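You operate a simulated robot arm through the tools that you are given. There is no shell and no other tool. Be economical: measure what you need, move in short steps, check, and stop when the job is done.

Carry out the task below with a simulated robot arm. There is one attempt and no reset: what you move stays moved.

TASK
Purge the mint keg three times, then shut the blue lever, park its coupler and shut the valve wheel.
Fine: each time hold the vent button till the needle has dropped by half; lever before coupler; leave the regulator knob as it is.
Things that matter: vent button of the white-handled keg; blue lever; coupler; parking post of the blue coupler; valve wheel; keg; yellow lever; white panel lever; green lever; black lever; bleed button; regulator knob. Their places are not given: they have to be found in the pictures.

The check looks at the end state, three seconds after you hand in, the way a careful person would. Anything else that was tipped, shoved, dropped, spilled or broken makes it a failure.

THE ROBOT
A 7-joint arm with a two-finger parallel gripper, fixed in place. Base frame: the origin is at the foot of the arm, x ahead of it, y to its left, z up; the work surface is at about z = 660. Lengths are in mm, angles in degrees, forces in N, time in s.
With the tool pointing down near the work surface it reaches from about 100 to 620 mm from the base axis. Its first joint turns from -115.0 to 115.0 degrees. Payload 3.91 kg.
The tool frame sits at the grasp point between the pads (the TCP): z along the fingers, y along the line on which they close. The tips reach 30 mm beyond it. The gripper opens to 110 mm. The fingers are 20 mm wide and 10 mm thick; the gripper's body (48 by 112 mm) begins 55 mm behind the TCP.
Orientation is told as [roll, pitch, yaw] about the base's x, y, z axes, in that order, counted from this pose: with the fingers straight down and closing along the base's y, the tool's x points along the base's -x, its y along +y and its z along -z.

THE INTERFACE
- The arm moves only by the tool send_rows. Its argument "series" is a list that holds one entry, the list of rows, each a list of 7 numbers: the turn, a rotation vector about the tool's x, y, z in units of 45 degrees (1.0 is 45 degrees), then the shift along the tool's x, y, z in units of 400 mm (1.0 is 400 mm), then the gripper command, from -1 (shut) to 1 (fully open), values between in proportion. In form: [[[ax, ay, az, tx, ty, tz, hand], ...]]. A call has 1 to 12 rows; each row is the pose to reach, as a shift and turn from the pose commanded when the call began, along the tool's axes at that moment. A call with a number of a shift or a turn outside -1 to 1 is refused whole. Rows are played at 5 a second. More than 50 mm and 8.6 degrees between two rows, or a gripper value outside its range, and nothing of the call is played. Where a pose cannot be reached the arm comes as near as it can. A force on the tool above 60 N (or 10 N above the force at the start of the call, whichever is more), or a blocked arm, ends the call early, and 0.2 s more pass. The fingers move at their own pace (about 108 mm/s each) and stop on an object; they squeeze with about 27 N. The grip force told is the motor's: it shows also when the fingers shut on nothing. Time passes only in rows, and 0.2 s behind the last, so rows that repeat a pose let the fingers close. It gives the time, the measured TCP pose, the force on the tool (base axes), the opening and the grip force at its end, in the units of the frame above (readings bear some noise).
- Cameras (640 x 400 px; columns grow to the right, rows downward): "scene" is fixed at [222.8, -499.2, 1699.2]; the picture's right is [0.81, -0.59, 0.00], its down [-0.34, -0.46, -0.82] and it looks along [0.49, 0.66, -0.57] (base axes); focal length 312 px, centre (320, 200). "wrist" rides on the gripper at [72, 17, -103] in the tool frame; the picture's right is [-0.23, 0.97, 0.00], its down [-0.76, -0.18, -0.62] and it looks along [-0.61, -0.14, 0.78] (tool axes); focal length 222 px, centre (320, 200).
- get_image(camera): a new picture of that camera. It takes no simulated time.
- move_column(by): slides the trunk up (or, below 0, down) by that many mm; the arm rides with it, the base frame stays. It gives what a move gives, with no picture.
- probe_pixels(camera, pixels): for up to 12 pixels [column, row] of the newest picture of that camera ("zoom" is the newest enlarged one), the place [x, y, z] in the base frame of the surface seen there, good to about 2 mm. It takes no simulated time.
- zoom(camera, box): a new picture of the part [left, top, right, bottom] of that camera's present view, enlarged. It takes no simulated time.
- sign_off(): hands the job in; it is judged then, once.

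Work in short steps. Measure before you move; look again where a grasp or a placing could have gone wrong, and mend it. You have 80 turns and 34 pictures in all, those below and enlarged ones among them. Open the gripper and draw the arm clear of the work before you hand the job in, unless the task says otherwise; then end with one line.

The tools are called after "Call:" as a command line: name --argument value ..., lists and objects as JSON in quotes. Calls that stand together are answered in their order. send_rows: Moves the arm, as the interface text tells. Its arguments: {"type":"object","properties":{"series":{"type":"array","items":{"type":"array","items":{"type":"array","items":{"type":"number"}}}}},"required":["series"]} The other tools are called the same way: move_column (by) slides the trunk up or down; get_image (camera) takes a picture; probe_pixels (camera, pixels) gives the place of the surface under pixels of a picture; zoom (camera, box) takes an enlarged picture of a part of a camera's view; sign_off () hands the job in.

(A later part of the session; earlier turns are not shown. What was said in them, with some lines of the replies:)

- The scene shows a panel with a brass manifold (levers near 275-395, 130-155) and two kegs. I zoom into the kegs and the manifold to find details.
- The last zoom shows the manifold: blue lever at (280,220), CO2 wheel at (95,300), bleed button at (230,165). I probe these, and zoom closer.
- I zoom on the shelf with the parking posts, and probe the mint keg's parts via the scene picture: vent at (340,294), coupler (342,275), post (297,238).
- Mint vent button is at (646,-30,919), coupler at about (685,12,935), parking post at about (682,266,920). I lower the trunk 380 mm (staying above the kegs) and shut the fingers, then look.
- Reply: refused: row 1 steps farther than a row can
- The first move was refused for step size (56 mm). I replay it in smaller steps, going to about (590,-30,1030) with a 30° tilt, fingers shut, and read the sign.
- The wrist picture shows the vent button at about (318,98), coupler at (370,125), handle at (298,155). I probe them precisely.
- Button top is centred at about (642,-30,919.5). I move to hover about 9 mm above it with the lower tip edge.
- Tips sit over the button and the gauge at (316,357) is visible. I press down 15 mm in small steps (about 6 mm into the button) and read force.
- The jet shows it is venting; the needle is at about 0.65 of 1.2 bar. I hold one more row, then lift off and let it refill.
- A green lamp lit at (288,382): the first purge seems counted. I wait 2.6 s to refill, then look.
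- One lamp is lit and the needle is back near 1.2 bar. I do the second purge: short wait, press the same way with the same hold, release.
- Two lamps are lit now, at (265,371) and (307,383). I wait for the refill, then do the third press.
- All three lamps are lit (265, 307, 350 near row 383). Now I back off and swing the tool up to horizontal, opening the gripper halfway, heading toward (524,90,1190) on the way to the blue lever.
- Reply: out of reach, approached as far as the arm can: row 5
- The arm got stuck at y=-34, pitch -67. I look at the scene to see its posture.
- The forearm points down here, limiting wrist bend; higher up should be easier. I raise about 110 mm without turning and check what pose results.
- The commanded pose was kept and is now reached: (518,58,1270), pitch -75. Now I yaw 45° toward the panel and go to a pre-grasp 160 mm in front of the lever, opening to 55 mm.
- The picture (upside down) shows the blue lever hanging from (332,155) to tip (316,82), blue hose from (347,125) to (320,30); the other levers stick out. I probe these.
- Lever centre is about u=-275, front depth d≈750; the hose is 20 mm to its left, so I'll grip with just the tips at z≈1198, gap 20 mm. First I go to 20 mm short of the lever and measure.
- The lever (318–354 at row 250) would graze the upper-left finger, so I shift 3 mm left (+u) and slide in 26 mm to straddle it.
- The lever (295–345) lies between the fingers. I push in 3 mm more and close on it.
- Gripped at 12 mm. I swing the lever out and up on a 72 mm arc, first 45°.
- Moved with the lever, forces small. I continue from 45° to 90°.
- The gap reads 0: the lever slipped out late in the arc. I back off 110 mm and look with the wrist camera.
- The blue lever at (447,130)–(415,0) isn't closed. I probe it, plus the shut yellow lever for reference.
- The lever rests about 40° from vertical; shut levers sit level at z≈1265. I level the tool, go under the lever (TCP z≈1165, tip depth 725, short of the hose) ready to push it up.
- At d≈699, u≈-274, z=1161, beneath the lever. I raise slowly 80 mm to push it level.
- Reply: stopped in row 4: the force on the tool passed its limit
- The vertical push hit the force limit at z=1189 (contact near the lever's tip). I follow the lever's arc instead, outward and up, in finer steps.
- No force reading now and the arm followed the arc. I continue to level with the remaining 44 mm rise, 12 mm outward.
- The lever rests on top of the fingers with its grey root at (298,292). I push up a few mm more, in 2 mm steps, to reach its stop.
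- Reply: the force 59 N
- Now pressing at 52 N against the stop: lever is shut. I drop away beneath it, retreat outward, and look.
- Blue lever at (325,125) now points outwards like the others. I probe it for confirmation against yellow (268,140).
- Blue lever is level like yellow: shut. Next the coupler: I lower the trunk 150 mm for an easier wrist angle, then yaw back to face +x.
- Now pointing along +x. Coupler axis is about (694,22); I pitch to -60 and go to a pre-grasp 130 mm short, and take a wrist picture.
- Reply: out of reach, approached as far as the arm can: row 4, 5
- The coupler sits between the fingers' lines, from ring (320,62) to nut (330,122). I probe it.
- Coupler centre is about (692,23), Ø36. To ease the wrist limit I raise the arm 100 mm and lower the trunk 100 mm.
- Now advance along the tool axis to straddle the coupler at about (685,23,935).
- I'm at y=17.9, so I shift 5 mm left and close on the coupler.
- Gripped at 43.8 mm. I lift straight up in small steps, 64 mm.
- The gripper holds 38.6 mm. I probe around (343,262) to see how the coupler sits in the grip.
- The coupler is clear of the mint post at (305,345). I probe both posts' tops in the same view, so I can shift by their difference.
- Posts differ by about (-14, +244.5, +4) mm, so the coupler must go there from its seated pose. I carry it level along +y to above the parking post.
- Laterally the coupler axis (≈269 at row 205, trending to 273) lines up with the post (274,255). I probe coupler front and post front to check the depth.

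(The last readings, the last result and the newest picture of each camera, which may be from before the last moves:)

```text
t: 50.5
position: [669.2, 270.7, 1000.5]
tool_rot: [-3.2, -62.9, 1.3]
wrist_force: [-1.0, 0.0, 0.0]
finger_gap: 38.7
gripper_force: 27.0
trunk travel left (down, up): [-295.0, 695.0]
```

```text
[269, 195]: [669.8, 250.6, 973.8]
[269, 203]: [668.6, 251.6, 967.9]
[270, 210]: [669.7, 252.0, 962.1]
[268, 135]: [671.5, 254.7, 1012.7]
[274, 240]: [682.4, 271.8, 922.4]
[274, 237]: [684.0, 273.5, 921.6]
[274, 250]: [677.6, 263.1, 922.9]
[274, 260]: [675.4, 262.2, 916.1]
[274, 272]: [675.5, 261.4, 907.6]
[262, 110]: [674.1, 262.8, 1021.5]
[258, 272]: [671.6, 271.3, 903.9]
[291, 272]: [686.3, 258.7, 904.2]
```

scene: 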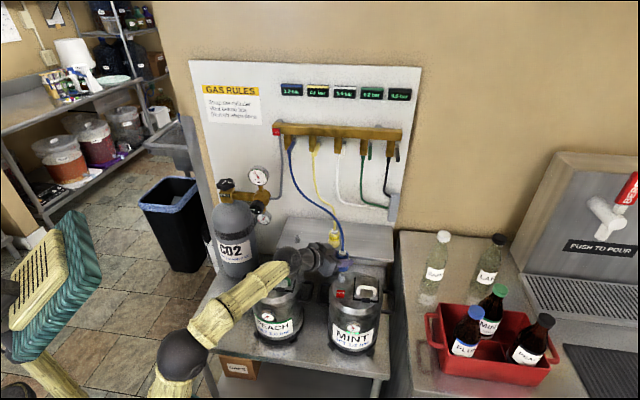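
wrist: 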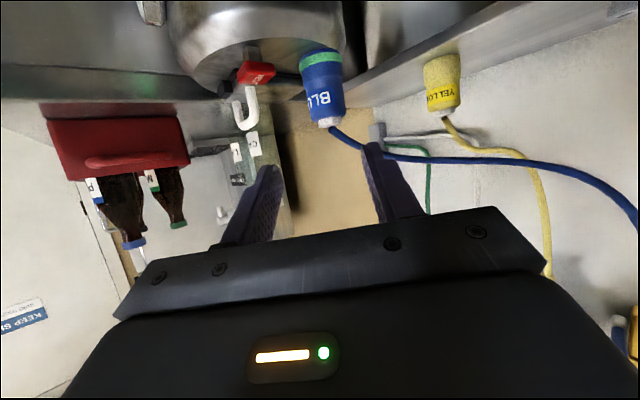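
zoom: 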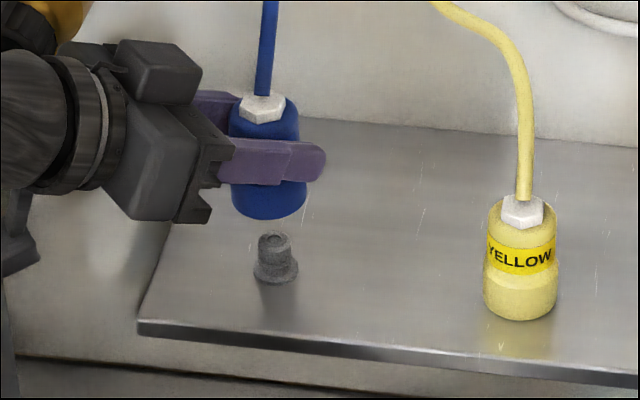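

Depth offset (-12.8 mm) matches the one when it sat over the mint post, so alignment is good. I lower straight down about 61 mm, slowing at the end.

Call:
send_rows --series '[[[0, 0, 0, 0.03, 0.001, 0.0153, -1], [0, 0, 0, 0.06, 0.002, 0.0305, -1], [0, 0, 0, 0.085, 0.0025, 0.0432, -1], [0, 0, 0, 0.1, 0.003, 0.0508, -1], [0, 0, 0, 0.111, 0.003, 0.0566, -1], [0, 0, 0, 0.12, 0.0035, 0.061, -1], [0, 0, 0, 0.128, 0.0035, 0.065, -1], [0, 0, 0, 0.134, 0.004, 0.068, -1], [0, 0, 0, 0.138, 0.004, 0.07, -1]]]'

```text
t: 52.5
position: [669.9, 267.5, 945.0]
tool_rot: [-2.8, -63.7, 1.2]
wrist_force: [17.5, 10.6, 38.7]
finger_gap: 38.7
gripper_force: 26.6
trunk travel left (down, up): [-295.0, 695.0]
```

The force is 39 N at z=945, about 4 mm above the expected seat, so the coupler is over the post. I press a little further.

Call:
send_rows --series '[[[0, 0, 0, 0.004, 0, 0.002, -1], [0, 0, 0, 0.007, 0, 0.0035, -1], [0, 0, 0, 0.01, 0, 0.005, -1], [0, 0, 0, 0.01, 0, 0.005, -1]]]'

Call:
probe_pixels --camera "scene" --pixels '[[334, 240]]'

```text
t: 53.4
position: [669.6, 267.5, 944.3]
tool_rot: [-2.3, -64.2, 0.9]
wrist_force: [1.0, 1.9, 9.6]
finger_gap: 38.9
gripper_force: 27.1
trunk travel left (down, up): [-295.0, 695.0]
stopped in row 4: the force on the tool passed its limit (the readings are from after the stop); the commanded pose is now the measured one
```

```text
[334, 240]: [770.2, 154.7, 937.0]
```

It's hard against its stop at z≈944. I release, back out along the tool axis, then swing right and up to clear the view.

Call:
send_rows --series '[[[0, 0, 0, 0, 0, 0, -0.1], [0, 0, 0, 0, 0, 0, -0.1], [0, 0, 0, 0, 0, 0, -0.1], [0, 0, 0, 0, 0, -0.08, -0.1], [0, 0, 0, 0, 0, -0.18, -0.1], [0, 0, 0, 0, 0, -0.29, -0.1], [0, 0, 0, -0.06, -0.08, -0.31, -0.1], [0, 0, 0, -0.12, -0.16, -0.34, -0.1], [0, 0, 0, -0.18, -0.24, -0.37, -0.1], [0, 0, 0, -0.2, -0.35, -0.38, -0.1], [0, 0, 0, -0.2, -0.45, -0.38, -0.1]]]'

Call:
zoom --camera "scene" --box '[206, 165, 350, 255]'

```text
t: 55.8
position: [566.0, 92.6, 1086.1]
tool_rot: [-2.5, -64.0, 1.0]
wrist_force: [-0.7, -0.4, 0.4]
finger_gap: 49.5
gripper_force: 0.0
trunk travel left (down, up): [-295.0, 695.0]
```

```text
4.44 times, centred on (278, 210) of scene
```

zoom: 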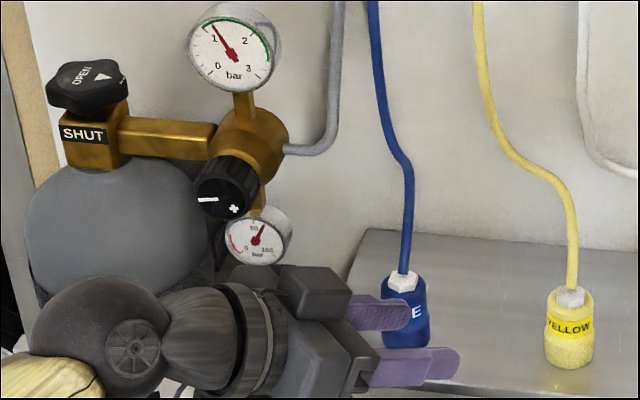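

The coupler stands upright on the shelf at (403,310). I probe its nut height against the parked yellow one, and the wheel at (88,85).

Call:
probe_pixels --camera "zoom" --pixels '[[402, 280], [570, 295], [402, 340], [568, 360], [88, 72], [52, 85], [124, 88], [75, 64], [105, 70], [88, 105], [90, 95], [88, 115]]'

Call:
probe_pixels --camera "zoom" --pixels '[[60, 72], [112, 65], [65, 108], [105, 108], [127, 95], [48, 95], [150, 140], [70, 135], [110, 150], [90, 64], [82, 150], [60, 150]]'

```text
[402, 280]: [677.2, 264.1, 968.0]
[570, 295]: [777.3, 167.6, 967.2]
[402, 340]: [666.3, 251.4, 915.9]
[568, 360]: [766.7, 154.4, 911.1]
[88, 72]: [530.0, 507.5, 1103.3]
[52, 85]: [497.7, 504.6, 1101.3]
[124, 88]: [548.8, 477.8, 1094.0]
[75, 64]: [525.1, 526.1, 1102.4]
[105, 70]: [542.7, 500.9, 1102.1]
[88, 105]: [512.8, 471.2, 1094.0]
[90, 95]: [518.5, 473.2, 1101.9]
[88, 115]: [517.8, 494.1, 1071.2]
```

```text
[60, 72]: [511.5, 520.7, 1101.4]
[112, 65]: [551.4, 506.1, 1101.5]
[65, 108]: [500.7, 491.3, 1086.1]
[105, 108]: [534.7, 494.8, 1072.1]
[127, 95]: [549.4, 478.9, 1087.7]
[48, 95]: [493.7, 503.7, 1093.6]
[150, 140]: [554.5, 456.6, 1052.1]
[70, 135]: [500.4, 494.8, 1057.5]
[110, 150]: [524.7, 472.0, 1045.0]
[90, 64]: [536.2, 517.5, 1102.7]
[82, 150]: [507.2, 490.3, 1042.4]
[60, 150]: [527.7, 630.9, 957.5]
```

Both nuts read z≈967, so the blue coupler is seated like yellow. The wheel's centre is about (524,499), z 1080–1102, radius ≈29. I probe the nearby gauge and knob for clearance.

Call:
probe_pixels --camera "zoom" --pixels '[[233, 8], [195, 50], [270, 60], [225, 50], [222, 195], [243, 110], [170, 130], [250, 10], [235, 88], [200, 30]]'

```text
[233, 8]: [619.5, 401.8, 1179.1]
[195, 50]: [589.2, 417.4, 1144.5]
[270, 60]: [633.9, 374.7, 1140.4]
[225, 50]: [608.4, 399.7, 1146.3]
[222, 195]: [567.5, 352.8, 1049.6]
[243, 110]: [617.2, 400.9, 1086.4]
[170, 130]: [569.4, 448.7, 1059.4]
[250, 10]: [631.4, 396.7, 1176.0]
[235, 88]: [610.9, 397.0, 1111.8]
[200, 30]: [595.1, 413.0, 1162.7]
```

Clearances are fine for a clockwise stroke from yaw 70 down to about -10. I swing the tool toward the wheel in two stages; first yaw +35 and up to (490,240,1140), opening to 80 mm.

Call:
send_rows --series '[[[-0.14, 0, -0.068, -0.008, 0.073, -0.046, 0.4545], [-0.28, 0, -0.136, -0.015, 0.147, -0.092, 0.4545], [-0.42, 0, -0.205, -0.023, 0.22, -0.138, 0.4545], [-0.56, 0, -0.273, -0.03, 0.294, -0.184, 0.4545], [-0.7, 0, -0.341, -0.038, 0.3675, -0.23, 0.4545], [-0.7, 0, -0.341, -0.038, 0.3675, -0.23, 0.4545]]]'

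```text
t: 57.2
position: [553.9, 26.2, 1135.7]
tool_rot: [-2.2, -63.3, 8.6]
wrist_force: [0.3, 5.6, 0.4]
finger_gap: 80.1
gripper_force: 0.0
trunk travel left (down, up): [-295.0, 695.0]
```

The arm lags (y=26 instead of 240). I hold a few rows to let it settle and read again.

Call:
send_rows --series '[[[0, 0, 0, 0, 0, 0, 0.4545], [0, 0, 0, 0, 0, 0, 0.4545], [0, 0, 0, 0, 0, 0, 0.4545]]]'

```text
t: 58.0
position: [488.4, 245.2, 1135.9]
tool_rot: [-1.8, -63.4, 35.3]
wrist_force: [-0.4, -0.7, 0.1]
finger_gap: 80.0
gripper_force: 0.0
trunk travel left (down, up): [-295.0, 695.0]
```

It reached (488,245,1136), yaw 35. Second stage: yaw to 70 at the pre-grasp (485,389,1152), with settle rows.

Call:
send_rows --series '[[[-0.14, 0, -0.068, -0.025, 0.06, 0.0325, 0.4545], [-0.28, 0, -0.136, -0.05, 0.12, 0.065, 0.4545], [-0.42, 0, -0.205, -0.076, 0.18, 0.0975, 0.4545], [-0.56, 0, -0.273, -0.1, 0.24, 0.13, 0.4545], [-0.7, 0, -0.341, -0.126, 0.298, 0.1625, 0.4545], [-0.7, 0, -0.341, -0.126, 0.298, 0.1625, 0.4545], [-0.7, 0, -0.341, -0.126, 0.298, 0.1625, 0.4545]]]'

```text
t: 59.6
position: [306.7, 366.5, 1096.6]
tool_rot: [-0.9, -63.4, 65.6]
wrist_force: [0.2, -0.1, 1.3]
finger_gap: 80.1
gripper_force: 0.0
out of reach, approached as far as the arm can: row 1, 2, 3, 4, 5, 6, 7
trunk travel left (down, up): [-295.0, 695.0]
```

The pose is out of reach with the trunk this low. I raise the trunk 200 mm and check where the arm settles.

Call:
move_column --by 200

Call:
send_rows --series '[[[0, 0, 0, 0, 0, 0, 0.4545], [0, 0, 0, 0, 0, 0, 0.4545]]]'

```text
t: 61.8
position: [307.3, 365.8, 1298.9]
tool_rot: [-1.0, -63.5, 65.5]
wrist_force: [0.7, 0.5, 0.3]
finger_gap: 80.0
gripper_force: 0.1
trunk travel left (down, up): [-495.0, 495.0]
```

```text
t: 62.4
position: [307.0, 366.1, 1298.0]
tool_rot: [-0.9, -63.5, 65.5]
wrist_force: [0.2, -0.5, -0.6]
finger_gap: 80.1
gripper_force: 0.0
trunk travel left (down, up): [-495.0, 495.0]
```

Now commanded equals measured. I move to the pre-grasp (485,389,1152) from here.

Call:
send_rows --series '[[[0, 0, 0, 0.037, -0.064, 0.0625, 0.4545], [0, 0, 0, 0.074, -0.127, 0.125, 0.4545], [0, 0, 0, 0.11, -0.19, 0.1875, 0.4545], [0, 0, 0, 0.147, -0.254, 0.25, 0.4545], [0, 0, 0, 0.184, -0.318, 0.3125, 0.4545], [0, 0, 0, 0.221, -0.381, 0.375, 0.4545], [0, 0, 0, 0.221, -0.381, 0.375, 0.4545]]]'

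```text
t: 64.0
position: [346.9, 362.7, 1146.9]
tool_rot: [-2.0, -63.8, 65.4]
wrist_force: [0.3, 0.2, 0.5]
finger_gap: 79.9
gripper_force: 0.0
out of reach, approached as far as the arm can: row 1, 2, 3, 4, 5, 6, 7
trunk travel left (down, up): [-495.0, 495.0]
```

Yaw 65 seems not attainable there. I try yaw 40 with the matching pre-grasp (435,424,1152).

Call:
send_rows --series '[[[0.124, 0, 0.062, -0.003, 0.0375, 0.006, 0.4545], [0.249, 0, 0.124, -0.006, 0.075, 0.0125, 0.4545], [0.373, 0, 0.186, -0.009, 0.1125, 0.019, 0.4545], [0.4975, 0, 0.248, -0.0124, 0.15, 0.025, 0.4545], [0.4975, 0, 0.248, -0.0124, 0.15, 0.025, 0.4545], [0.4975, 0, 0.248, -0.0124, 0.15, 0.025, 0.4545]]]'

```text
t: 65.4
position: [303.5, 397.5, 1146.8]
tool_rot: [-0.9, -63.6, 40.6]
wrist_force: [-0.1, -0.4, 0.1]
finger_gap: 80.2
gripper_force: 0.2
trunk travel left (down, up): [-495.0, 495.0]
```

Now at yaw 40.6, (303,397,1147), in reach. I advance toward (435,424,1152).

Call:
send_rows --series '[[[0, 0, 0, -0.035, -0.041, 0.064, 0.4545], [0, 0, 0, -0.071, -0.082, 0.128, 0.4545], [0, 0, 0, -0.106, -0.123, 0.192, 0.4545], [0, 0, 0, -0.142, -0.164, 0.256, 0.4545], [0, 0, 0, -0.142, -0.164, 0.256, 0.4545], [0, 0, 0, -0.142, -0.164, 0.256, 0.4545]]]'

```text
t: 66.8
position: [440.4, 421.6, 1157.0]
tool_rot: [-0.8, -63.5, 40.4]
wrist_force: [0.2, -0.4, -0.5]
finger_gap: 80.1
gripper_force: 0.0
trunk travel left (down, up): [-495.0, 495.0]
```

Reached. I try orbiting to yaw 60 around the wheel to get a longer stroke.

Call:
send_rows --series '[[[-0.133, 0, -0.066, 0, -0.029, 0.005, 0.4545], [-0.265, 0, -0.132, 0, -0.058, 0.01, 0.4545], [-0.398, 0, -0.198, 0, -0.088, 0.0145, 0.4545], [-0.398, 0, -0.198, 0, -0.088, 0.0145, 0.4545], [-0.398, 0, -0.198, 0, -0.088, 0.0145, 0.4545]]]'

Call:
get_image --camera "wrist"

```text
t: 68.0
position: [462.9, 400.2, 1153.7]
tool_rot: [-1.0, -63.7, 60.6]
wrist_force: [-0.4, -1.1, -0.2]
finger_gap: 79.9
gripper_force: 0.1
out of reach, approached as far as the arm can: row 2
trunk travel left (down, up): [-495.0, 495.0]
```

```text
1 pictures are left
```

wrist: 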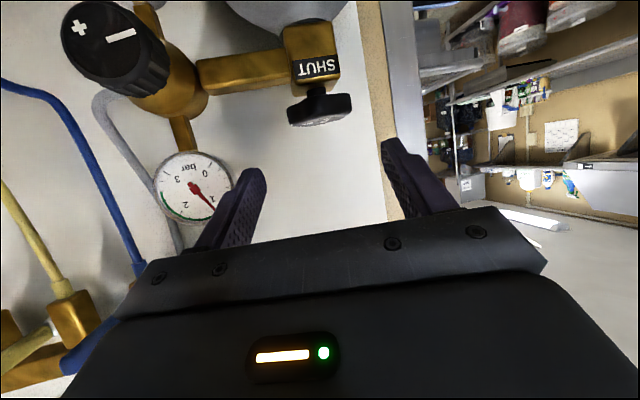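

At yaw 60 the wheel is seen at (320,108), between the fingers. I probe it.

Call:
probe_pixels --camera "wrist" --pixels '[[320, 105], [292, 113], [348, 103], [320, 118], [300, 122], [340, 115], [317, 92], [318, 70], [70, 90], [165, 165]]'

```text
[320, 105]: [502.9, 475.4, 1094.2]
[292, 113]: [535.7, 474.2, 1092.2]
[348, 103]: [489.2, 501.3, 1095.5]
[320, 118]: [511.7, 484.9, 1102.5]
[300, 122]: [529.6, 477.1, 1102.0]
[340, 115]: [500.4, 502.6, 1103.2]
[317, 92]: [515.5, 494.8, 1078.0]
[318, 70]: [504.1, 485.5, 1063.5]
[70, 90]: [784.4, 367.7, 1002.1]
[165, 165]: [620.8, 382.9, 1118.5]
```

The wheel centre is about (520,498), and the grip is laterally aligned. I advance 123 mm along the tool axis to straddle it.

Call:
send_rows --series '[[[0, 0, 0, 0.003, 0, 0.09, 0.4545], [0, 0, 0, 0.006, 0, 0.18, 0.4545], [0, 0, 0, 0.009, 0, 0.25, 0.4545], [0, 0, 0, 0.012, 0, 0.307, 0.4545], [0, 0, 0, 0.012, 0, 0.307, 0.4545]]]'

```text
t: 69.2
position: [517.7, 492.6, 1094.3]
tool_rot: [-0.9, -63.5, 60.5]
wrist_force: [-0.2, 0.0, 0.1]
finger_gap: 80.3
gripper_force: 0.0
trunk travel left (down, up): [-495.0, 495.0]
```

I'm around the wheel at (518,493,1094). I close the fingers on it.

Call:
send_rows --series '[[[0, 0, 0, 0, 0, 0, -1], [0, 0, 0, 0, 0, 0, -1], [0, 0, 0, 0, 0, 0, -1]]]'

```text
t: 70.0
position: [517.3, 492.0, 1094.2]
tool_rot: [-0.8, -63.4, 60.6]
wrist_force: [-1.5, -0.3, -2.8]
finger_gap: 61.4
gripper_force: 45.0
trunk travel left (down, up): [-495.0, 495.0]
```

Gripped at 61 mm. I turn the wheel clockwise 40° (as seen from above) about its axis.

Call:
send_rows --series '[[[0.133, 0, 0.066, 0, 0.002, 0.0007, -1], [0.265, 0, 0.132, 0, 0.004, 0.0014, -1], [0.398, 0, 0.198, -0.001, 0.006, 0.002, -1], [0.531, 0, 0.264, -0.001, 0.008, 0.003, -1], [0.663, 0, 0.33, -0.002, 0.01, 0.0037, -1], [0.796, 0, 0.396, -0.002, 0.0125, 0.0043, -1]]]'

```text
t: 71.4
position: [512.4, 498.7, 1092.8]
tool_rot: [-0.8, -63.7, 20.6]
wrist_force: [-20.6, -2.8, -5.6]
finger_gap: 61.4
gripper_force: 45.1
trunk travel left (down, up): [-495.0, 495.0]
```

It turned to yaw 20.6 with the grip unchanged. I continue another 40° clockwise.

Call:
send_rows --series '[[[0.133, 0, 0.066, 0, 0.002, 0.0007, -1], [0.265, 0, 0.132, 0, 0.004, 0.0014, -1], [0.398, 0, 0.198, -0.001, 0.006, 0.002, -1], [0.531, 0, 0.264, -0.001, 0.008, 0.003, -1], [0.663, 0, 0.33, -0.002, 0.01, 0.0037, -1], [0.796, 0, 0.396, -0.002, 0.0125, 0.0043, -1]]]'

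```text
t: 72.8
position: [511.9, 505.9, 1093.6]
tool_rot: [-0.6, -64.2, -19.5]
wrist_force: [-19.6, 28.9, 2.6]
finger_gap: 61.2
gripper_force: 45.3
trunk travel left (down, up): [-495.0, 495.0]
```

Readings fit a wheel axis at (523,502). I correct for that and turn 30° more clockwise.

Call:
send_rows --series '[[[0.12, 0, 0.06, 0, 0.0065, -0.001, -1], [0.24, 0, 0.12, 0.001, 0.012, -0.002, -1], [0.36, 0, 0.18, 0.001, 0.017, -0.003, -1], [0.48, 0, 0.24, 0.002, 0.021, -0.004, -1], [0.597, 0, 0.297, 0.002, 0.0245, -0.004, -1]]]'

```text
t: 73.2
position: [512.7, 506.9, 1094.5]
tool_rot: [1.3, -64.5, -25.9]
wrist_force: [9.2, 26.5, 7.1]
finger_gap: 61.5
gripper_force: 44.9
out of reach, approached as far as the arm can: row 1, 2
trunk travel left (down, up): [-495.0, 495.0]
stopped in row 2: the force on the tool passed its limit (the readings are from after the stop); the commanded pose is now the measured one
```

I've turned about 86°, and the arm's yaw limit stopped it. I open around the wheel, orbit back to regrip, and turn again to find the valve's stop.

Call:
send_rows --series '[[[0, 0, 0, 0, 0, 0, 0.4545], [0, 0, 0, 0, 0, 0, 0.4545], [-0.136, 0, -0.068, 0, -0.0035, 0.001, 0.4545], [-0.272, 0, -0.135, -0.001, -0.007, 0.002, 0.4545], [-0.408, 0, -0.203, -0.001, -0.01, 0.003, 0.4545], [-0.543, 0, -0.271, -0.002, -0.013, 0.004, 0.4545], [-0.679, 0, -0.338, -0.002, -0.016, 0.005, 0.4545], [-0.815, 0, -0.406, -0.003, -0.0185, 0.0056, 0.4545], [-0.815, 0, -0.406, -0.003, -0.0185, 0.0056, 0.4545]]]'

```text
t: 75.2
position: [511.0, 491.9, 1096.1]
tool_rot: [-0.3, -64.7, 16.0]
wrist_force: [-0.8, -0.2, -0.3]
finger_gap: 79.9
gripper_force: 0.1
trunk travel left (down, up): [-495.0, 495.0]
```

Back to yaw 16. I continue orbiting to yaw 60.

Call:
send_rows --series '[[[-0.146, 0, -0.073, 0, 0.008, 0.002, 0.4545], [-0.292, 0, -0.145, -0.002, 0.008, 0.004, 0.4545], [-0.438, 0, -0.218, -0.003, 0.005, 0.007, 0.4545], [-0.583, 0, -0.291, -0.005, 0.002, 0.009, 0.4545], [-0.729, 0, -0.363, -0.006, -0.001, 0.012, 0.4545], [-0.875, 0, -0.436, -0.007, -0.004, 0.0137, 0.4545], [-0.875, 0, -0.436, -0.007, -0.004, 0.0137, 0.4545]]]'

Call:
send_rows --series '[[[0, 0, 0, 0, 0, 0, -1], [0, 0, 0, 0, 0, 0, -1], [0, 0, 0, 0, 0, 0, -1]]]'

```text
t: 76.8
position: [516.0, 491.9, 1097.8]
tool_rot: [-1.9, -64.3, 61.5]
wrist_force: [0.2, -0.5, -0.2]
finger_gap: 80.1
gripper_force: 0.1
trunk travel left (down, up): [-495.0, 495.0]
```

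```text
t: 77.6
position: [516.3, 492.1, 1096.4]
tool_rot: [-2.0, -64.3, 61.6]
wrist_force: [-0.8, 0.2, -0.5]
finger_gap: 61.2
gripper_force: 44.5
trunk travel left (down, up): [-495.0, 495.0]
```

Regripped at 61 mm. I turn clockwise 40° again.

Call:
send_rows --series '[[[0.133, 0, 0.066, 0, 0.0035, 0.0005, -1], [0.265, 0, 0.132, -0.001, 0.0065, 0.0015, -1], [0.398, 0, 0.198, -0.001, 0.0095, 0.003, -1], [0.531, 0, 0.264, -0.002, 0.012, 0.004, -1], [0.663, 0, 0.33, -0.003, 0.0145, 0.0055, -1], [0.796, 0, 0.396, -0.0035, 0.0165, 0.007, -1]]]'

```text
t: 79.0
position: [514.3, 498.4, 1095.4]
tool_rot: [-0.6, -64.7, 20.1]
wrist_force: [5.4, -3.3, -0.5]
finger_gap: 60.9
gripper_force: 45.2
trunk travel left (down, up): [-495.0, 495.0]
```

I carry on 40° more clockwise.

Call:
send_rows --series '[[[0.133, 0, 0.066, 0, 0.0035, 0.0005, -1], [0.265, 0, 0.132, -0.001, 0.007, 0.0015, -1], [0.398, 0, 0.198, -0.001, 0.0105, 0.003, -1], [0.531, 0, 0.264, -0.002, 0.014, 0.004, -1], [0.663, 0, 0.33, -0.003, 0.017, 0.0055, -1], [0.796, 0, 0.396, -0.0035, 0.02, 0.0065, -1]]]'

```text
t: 80.4
position: [514.1, 505.3, 1097.1]
tool_rot: [1.3, -64.5, -21.9]
wrist_force: [7.6, -21.4, -6.5]
finger_gap: 61.3
gripper_force: 44.6
trunk travel left (down, up): [-495.0, 495.0]
```

No stop felt yet after about 165°. I run another full cycle: open, orbit back, regrip, and turn clockwise.

Call:
send_rows --series '[[[0, 0, 0, 0, 0, 0, 0.4545], [0, 0, 0, 0, 0, 0, 0.4545], [-0.133, 0, -0.066, 0, -0.0035, 0.001, 0.4545], [-0.265, 0, -0.132, -0.001, -0.007, 0.002, 0.4545], [-0.398, 0, -0.198, -0.001, -0.0105, 0.003, 0.4545], [-0.531, 0, -0.264, -0.002, -0.014, 0.004, 0.4545], [-0.663, 0, -0.33, -0.003, -0.017, 0.0055, 0.4545], [-0.796, 0, -0.396, -0.0035, -0.02, 0.0065, 0.4545], [-0.796, 0, -0.396, -0.0035, -0.02, 0.0065, 0.4545]]]'

Call:
send_rows --series '[[[-0.136, 0, -0.068, 0, -0.0035, 0.001, 0.4545], [-0.272, 0, -0.135, -0.001, -0.007, 0.002, 0.4545], [-0.408, 0, -0.203, -0.001, -0.01, 0.003, 0.4545], [-0.543, 0, -0.271, -0.002, -0.013, 0.004, 0.4545], [-0.679, 0, -0.338, -0.002, -0.016, 0.0045, 0.4545], [-0.815, 0, -0.406, -0.0025, -0.018, 0.005, 0.4545], [-0.815, 0, -0.406, -0.0025, -0.018, 0.005, 0.4545]]]'

Call:
send_rows --series '[[[0, 0, 0, 0, 0, 0, -1], [0, 0, 0, 0, 0, 0, -1], [0, 0, 0, 0, 0, 0, -1]]]'

```text
t: 82.4
position: [512.8, 499.2, 1095.9]
tool_rot: [-0.6, -64.7, 20.2]
wrist_force: [0.1, 0.1, 0.4]
finger_gap: 80.1
gripper_force: 0.1
trunk travel left (down, up): [-495.0, 495.0]
```

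```text
t: 84.0
position: [517.7, 494.3, 1098.0]
tool_rot: [-2.1, -64.4, 62.6]
wrist_force: [0.2, 0.6, 0.4]
finger_gap: 79.9
gripper_force: 0.0
trunk travel left (down, up): [-495.0, 495.0]
```

```text
t: 84.8
position: [518.0, 494.8, 1097.6]
tool_rot: [-2.1, -64.2, 62.5]
wrist_force: [1.4, 0.1, 1.3]
finger_gap: 61.3
gripper_force: 45.0
trunk travel left (down, up): [-495.0, 495.0]
```

Regripped cleanly; I turn clockwise 40° and read the forces.

Call:
send_rows --series '[[[0.133, 0, 0.066, 0, 0.0035, 0.0005, -1], [0.265, 0, 0.132, -0.001, 0.0065, 0.0015, -1], [0.398, 0, 0.198, -0.001, 0.0095, 0.003, -1], [0.531, 0, 0.264, -0.002, 0.012, 0.004, -1], [0.663, 0, 0.33, -0.003, 0.0145, 0.0055, -1], [0.796, 0, 0.396, -0.0035, 0.0165, 0.007, -1]]]'

Call:
send_rows --series '[[[0.133, 0, 0.066, 0, 0.0035, 0.0005, -1], [0.265, 0, 0.132, -0.001, 0.007, 0.0015, -1], [0.398, 0, 0.198, -0.001, 0.0105, 0.003, -1], [0.531, 0, 0.264, -0.002, 0.014, 0.004, -1], [0.663, 0, 0.33, -0.003, 0.017, 0.0055, -1], [0.796, 0, 0.396, -0.0035, 0.02, 0.0065, -1]]]'

```text
t: 86.2
position: [514.6, 499.1, 1096.5]
tool_rot: [-0.8, -64.8, 21.2]
wrist_force: [1.8, 0.1, -0.1]
finger_gap: 61.1
gripper_force: 45.2
trunk travel left (down, up): [-495.0, 495.0]
```

```text
t: 87.6
position: [515.2, 504.5, 1096.9]
tool_rot: [1.4, -64.6, -20.8]
wrist_force: [6.0, -17.4, -4.9]
finger_gap: 61.0
gripper_force: 45.2
trunk travel left (down, up): [-495.0, 495.0]
```

No stop felt at about 245° total. I run one more complete cycle in the same manner before spending the last picture.

Call:
send_rows --series '[[[0, 0, 0, 0, 0, 0, 0.4545], [0, 0, 0, 0, 0, 0, 0.4545], [-0.133, 0, -0.066, 0, -0.0035, 0.001, 0.4545], [-0.265, 0, -0.132, -0.001, -0.007, 0.002, 0.4545], [-0.398, 0, -0.198, -0.001, -0.0105, 0.003, 0.4545], [-0.531, 0, -0.264, -0.002, -0.014, 0.004, 0.4545], [-0.663, 0, -0.33, -0.003, -0.017, 0.0055, 0.4545], [-0.796, 0, -0.396, -0.0035, -0.02, 0.0065, 0.4545], [-0.796, 0, -0.396, -0.0035, -0.02, 0.0065, 0.4545]]]'

Call:
send_rows --series '[[[-0.136, 0, -0.068, 0, -0.0035, 0.001, 0.4545], [-0.272, 0, -0.135, -0.001, -0.007, 0.002, 0.4545], [-0.408, 0, -0.203, -0.001, -0.01, 0.003, 0.4545], [-0.543, 0, -0.271, -0.002, -0.013, 0.004, 0.4545], [-0.679, 0, -0.338, -0.002, -0.016, 0.0045, 0.4545], [-0.815, 0, -0.406, -0.0025, -0.018, 0.005, 0.4545], [-0.815, 0, -0.406, -0.0025, -0.018, 0.005, 0.4545]]]'

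Call:
send_rows --series '[[[0, 0, 0, 0, 0, 0, -1], [0, 0, 0, 0, 0, 0, -1], [0, 0, 0, 0, 0, 0, -1]]]'

Call:
send_rows --series '[[[0.133, 0, 0.066, 0, 0.0035, 0.0005, -1], [0.265, 0, 0.132, -0.001, 0.0065, 0.0015, -1], [0.398, 0, 0.198, -0.001, 0.0095, 0.003, -1], [0.531, 0, 0.264, -0.002, 0.012, 0.004, -1], [0.663, 0, 0.33, -0.003, 0.0145, 0.0055, -1], [0.796, 0, 0.396, -0.0035, 0.0165, 0.007, -1]]]'

Call:
send_rows --series '[[[0.133, 0, 0.066, 0, 0.0035, 0.0005, -1], [0.265, 0, 0.132, -0.001, 0.007, 0.0015, -1], [0.398, 0, 0.198, -0.001, 0.0105, 0.003, -1], [0.531, 0, 0.264, -0.002, 0.014, 0.004, -1], [0.663, 0, 0.33, -0.003, 0.017, 0.0055, -1], [0.796, 0, 0.396, -0.0035, 0.02, 0.0065, -1]]]'

```text
t: 89.6
position: [514.4, 499.7, 1097.3]
tool_rot: [-0.7, -64.7, 21.3]
wrist_force: [-0.5, 0.8, 0.7]
finger_gap: 79.9
gripper_force: 0.0
trunk travel left (down, up): [-495.0, 495.0]
```

```text
t: 91.2
position: [519.8, 493.7, 1097.4]
tool_rot: [-2.2, -64.2, 63.6]
wrist_force: [0.7, -0.9, 1.1]
finger_gap: 79.9
gripper_force: 0.0
trunk travel left (down, up): [-495.0, 495.0]
```

```text
t: 92.0
position: [518.4, 494.0, 1096.5]
tool_rot: [-2.1, -64.2, 63.7]
wrist_force: [-2.6, 1.3, -1.8]
finger_gap: 61.7
gripper_force: 45.5
trunk travel left (down, up): [-495.0, 495.0]
```

```text
t: 93.4
position: [514.8, 499.9, 1097.6]
tool_rot: [-0.7, -64.7, 22.0]
wrist_force: [3.6, 0.4, -1.9]
finger_gap: 61.4
gripper_force: 45.0
trunk travel left (down, up): [-495.0, 495.0]
```

```text
t: 94.8
position: [515.6, 504.7, 1098.1]
tool_rot: [1.4, -64.6, -20.0]
wrist_force: [8.9, -26.0, -6.9]
finger_gap: 60.9
gripper_force: 44.8
trunk travel left (down, up): [-495.0, 495.0]
```

I open, back out 160 mm along the tool axis, and spend the last picture on the wheel, gauges and coupler.

Call:
send_rows --series '[[[0, 0, 0, 0, 0, 0, 0.4545], [0, 0, 0, 0, 0, 0, 0.4545], [0, 0, 0, 0, 0, -0.1, 0.4545], [0, 0, 0, 0, 0, -0.2, 0.4545], [0, 0, 0, 0, 0, -0.3, 0.4545], [0, 0, 0, 0, 0, -0.4, 0.4545], [0, 0, 0, 0, 0, -0.4, 0.4545]]]'

Call:
zoom --camera "scene" --box '[205, 150, 325, 225]'

```text
t: 96.4
position: [371.1, 543.4, 1163.2]
tool_rot: [1.0, -64.6, -19.4]
wrist_force: [-0.3, -0.1, 0.6]
finger_gap: 80.0
gripper_force: 0.0
out of reach, approached as far as the arm can: row 6, 7
trunk travel left (down, up): [-495.0, 495.0]
```

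```text
5.33 times, centred on (265, 188) of scene
```

zoom: 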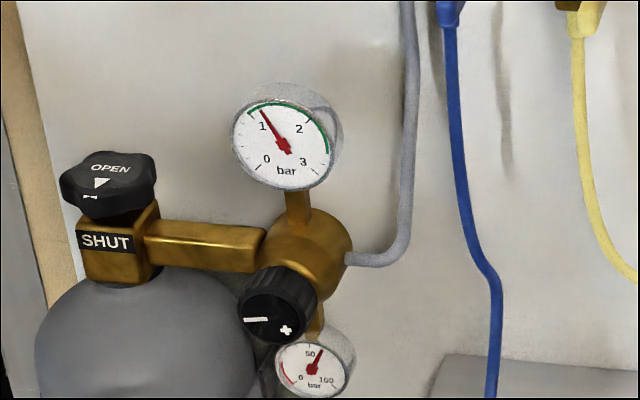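

The wheel has turned: OPEN now reads level, and the rim mark at (90,197) sits over the SHUT plate, whereas before it faced right. I probe the mark's bearing against the plate's.

Call:
probe_pixels --camera "zoom" --pixels '[[90, 197], [100, 184], [108, 241], [82, 240], [131, 243], [110, 168], [66, 185], [155, 175], [84, 197], [97, 197]]'

```text
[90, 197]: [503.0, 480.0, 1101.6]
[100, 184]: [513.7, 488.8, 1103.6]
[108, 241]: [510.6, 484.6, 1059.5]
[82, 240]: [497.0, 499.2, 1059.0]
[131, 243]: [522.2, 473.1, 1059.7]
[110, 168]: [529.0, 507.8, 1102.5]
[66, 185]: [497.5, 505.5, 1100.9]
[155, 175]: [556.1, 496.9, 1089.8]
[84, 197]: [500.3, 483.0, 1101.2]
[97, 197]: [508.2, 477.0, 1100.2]
```

The mark bears 226° from the axis and the plate faces 225°, so the wheel is shut. The gripper is open and about 150 mm clear of the wheel, so I hand in.

Call:
sign_off

```text
The job is handed in.
```

I purged the mint keg three times (all three lamps lit), then shut the blue lever, parked its coupler and shut the valve wheel. I did not touch the regulator knob, and the job is handed in.
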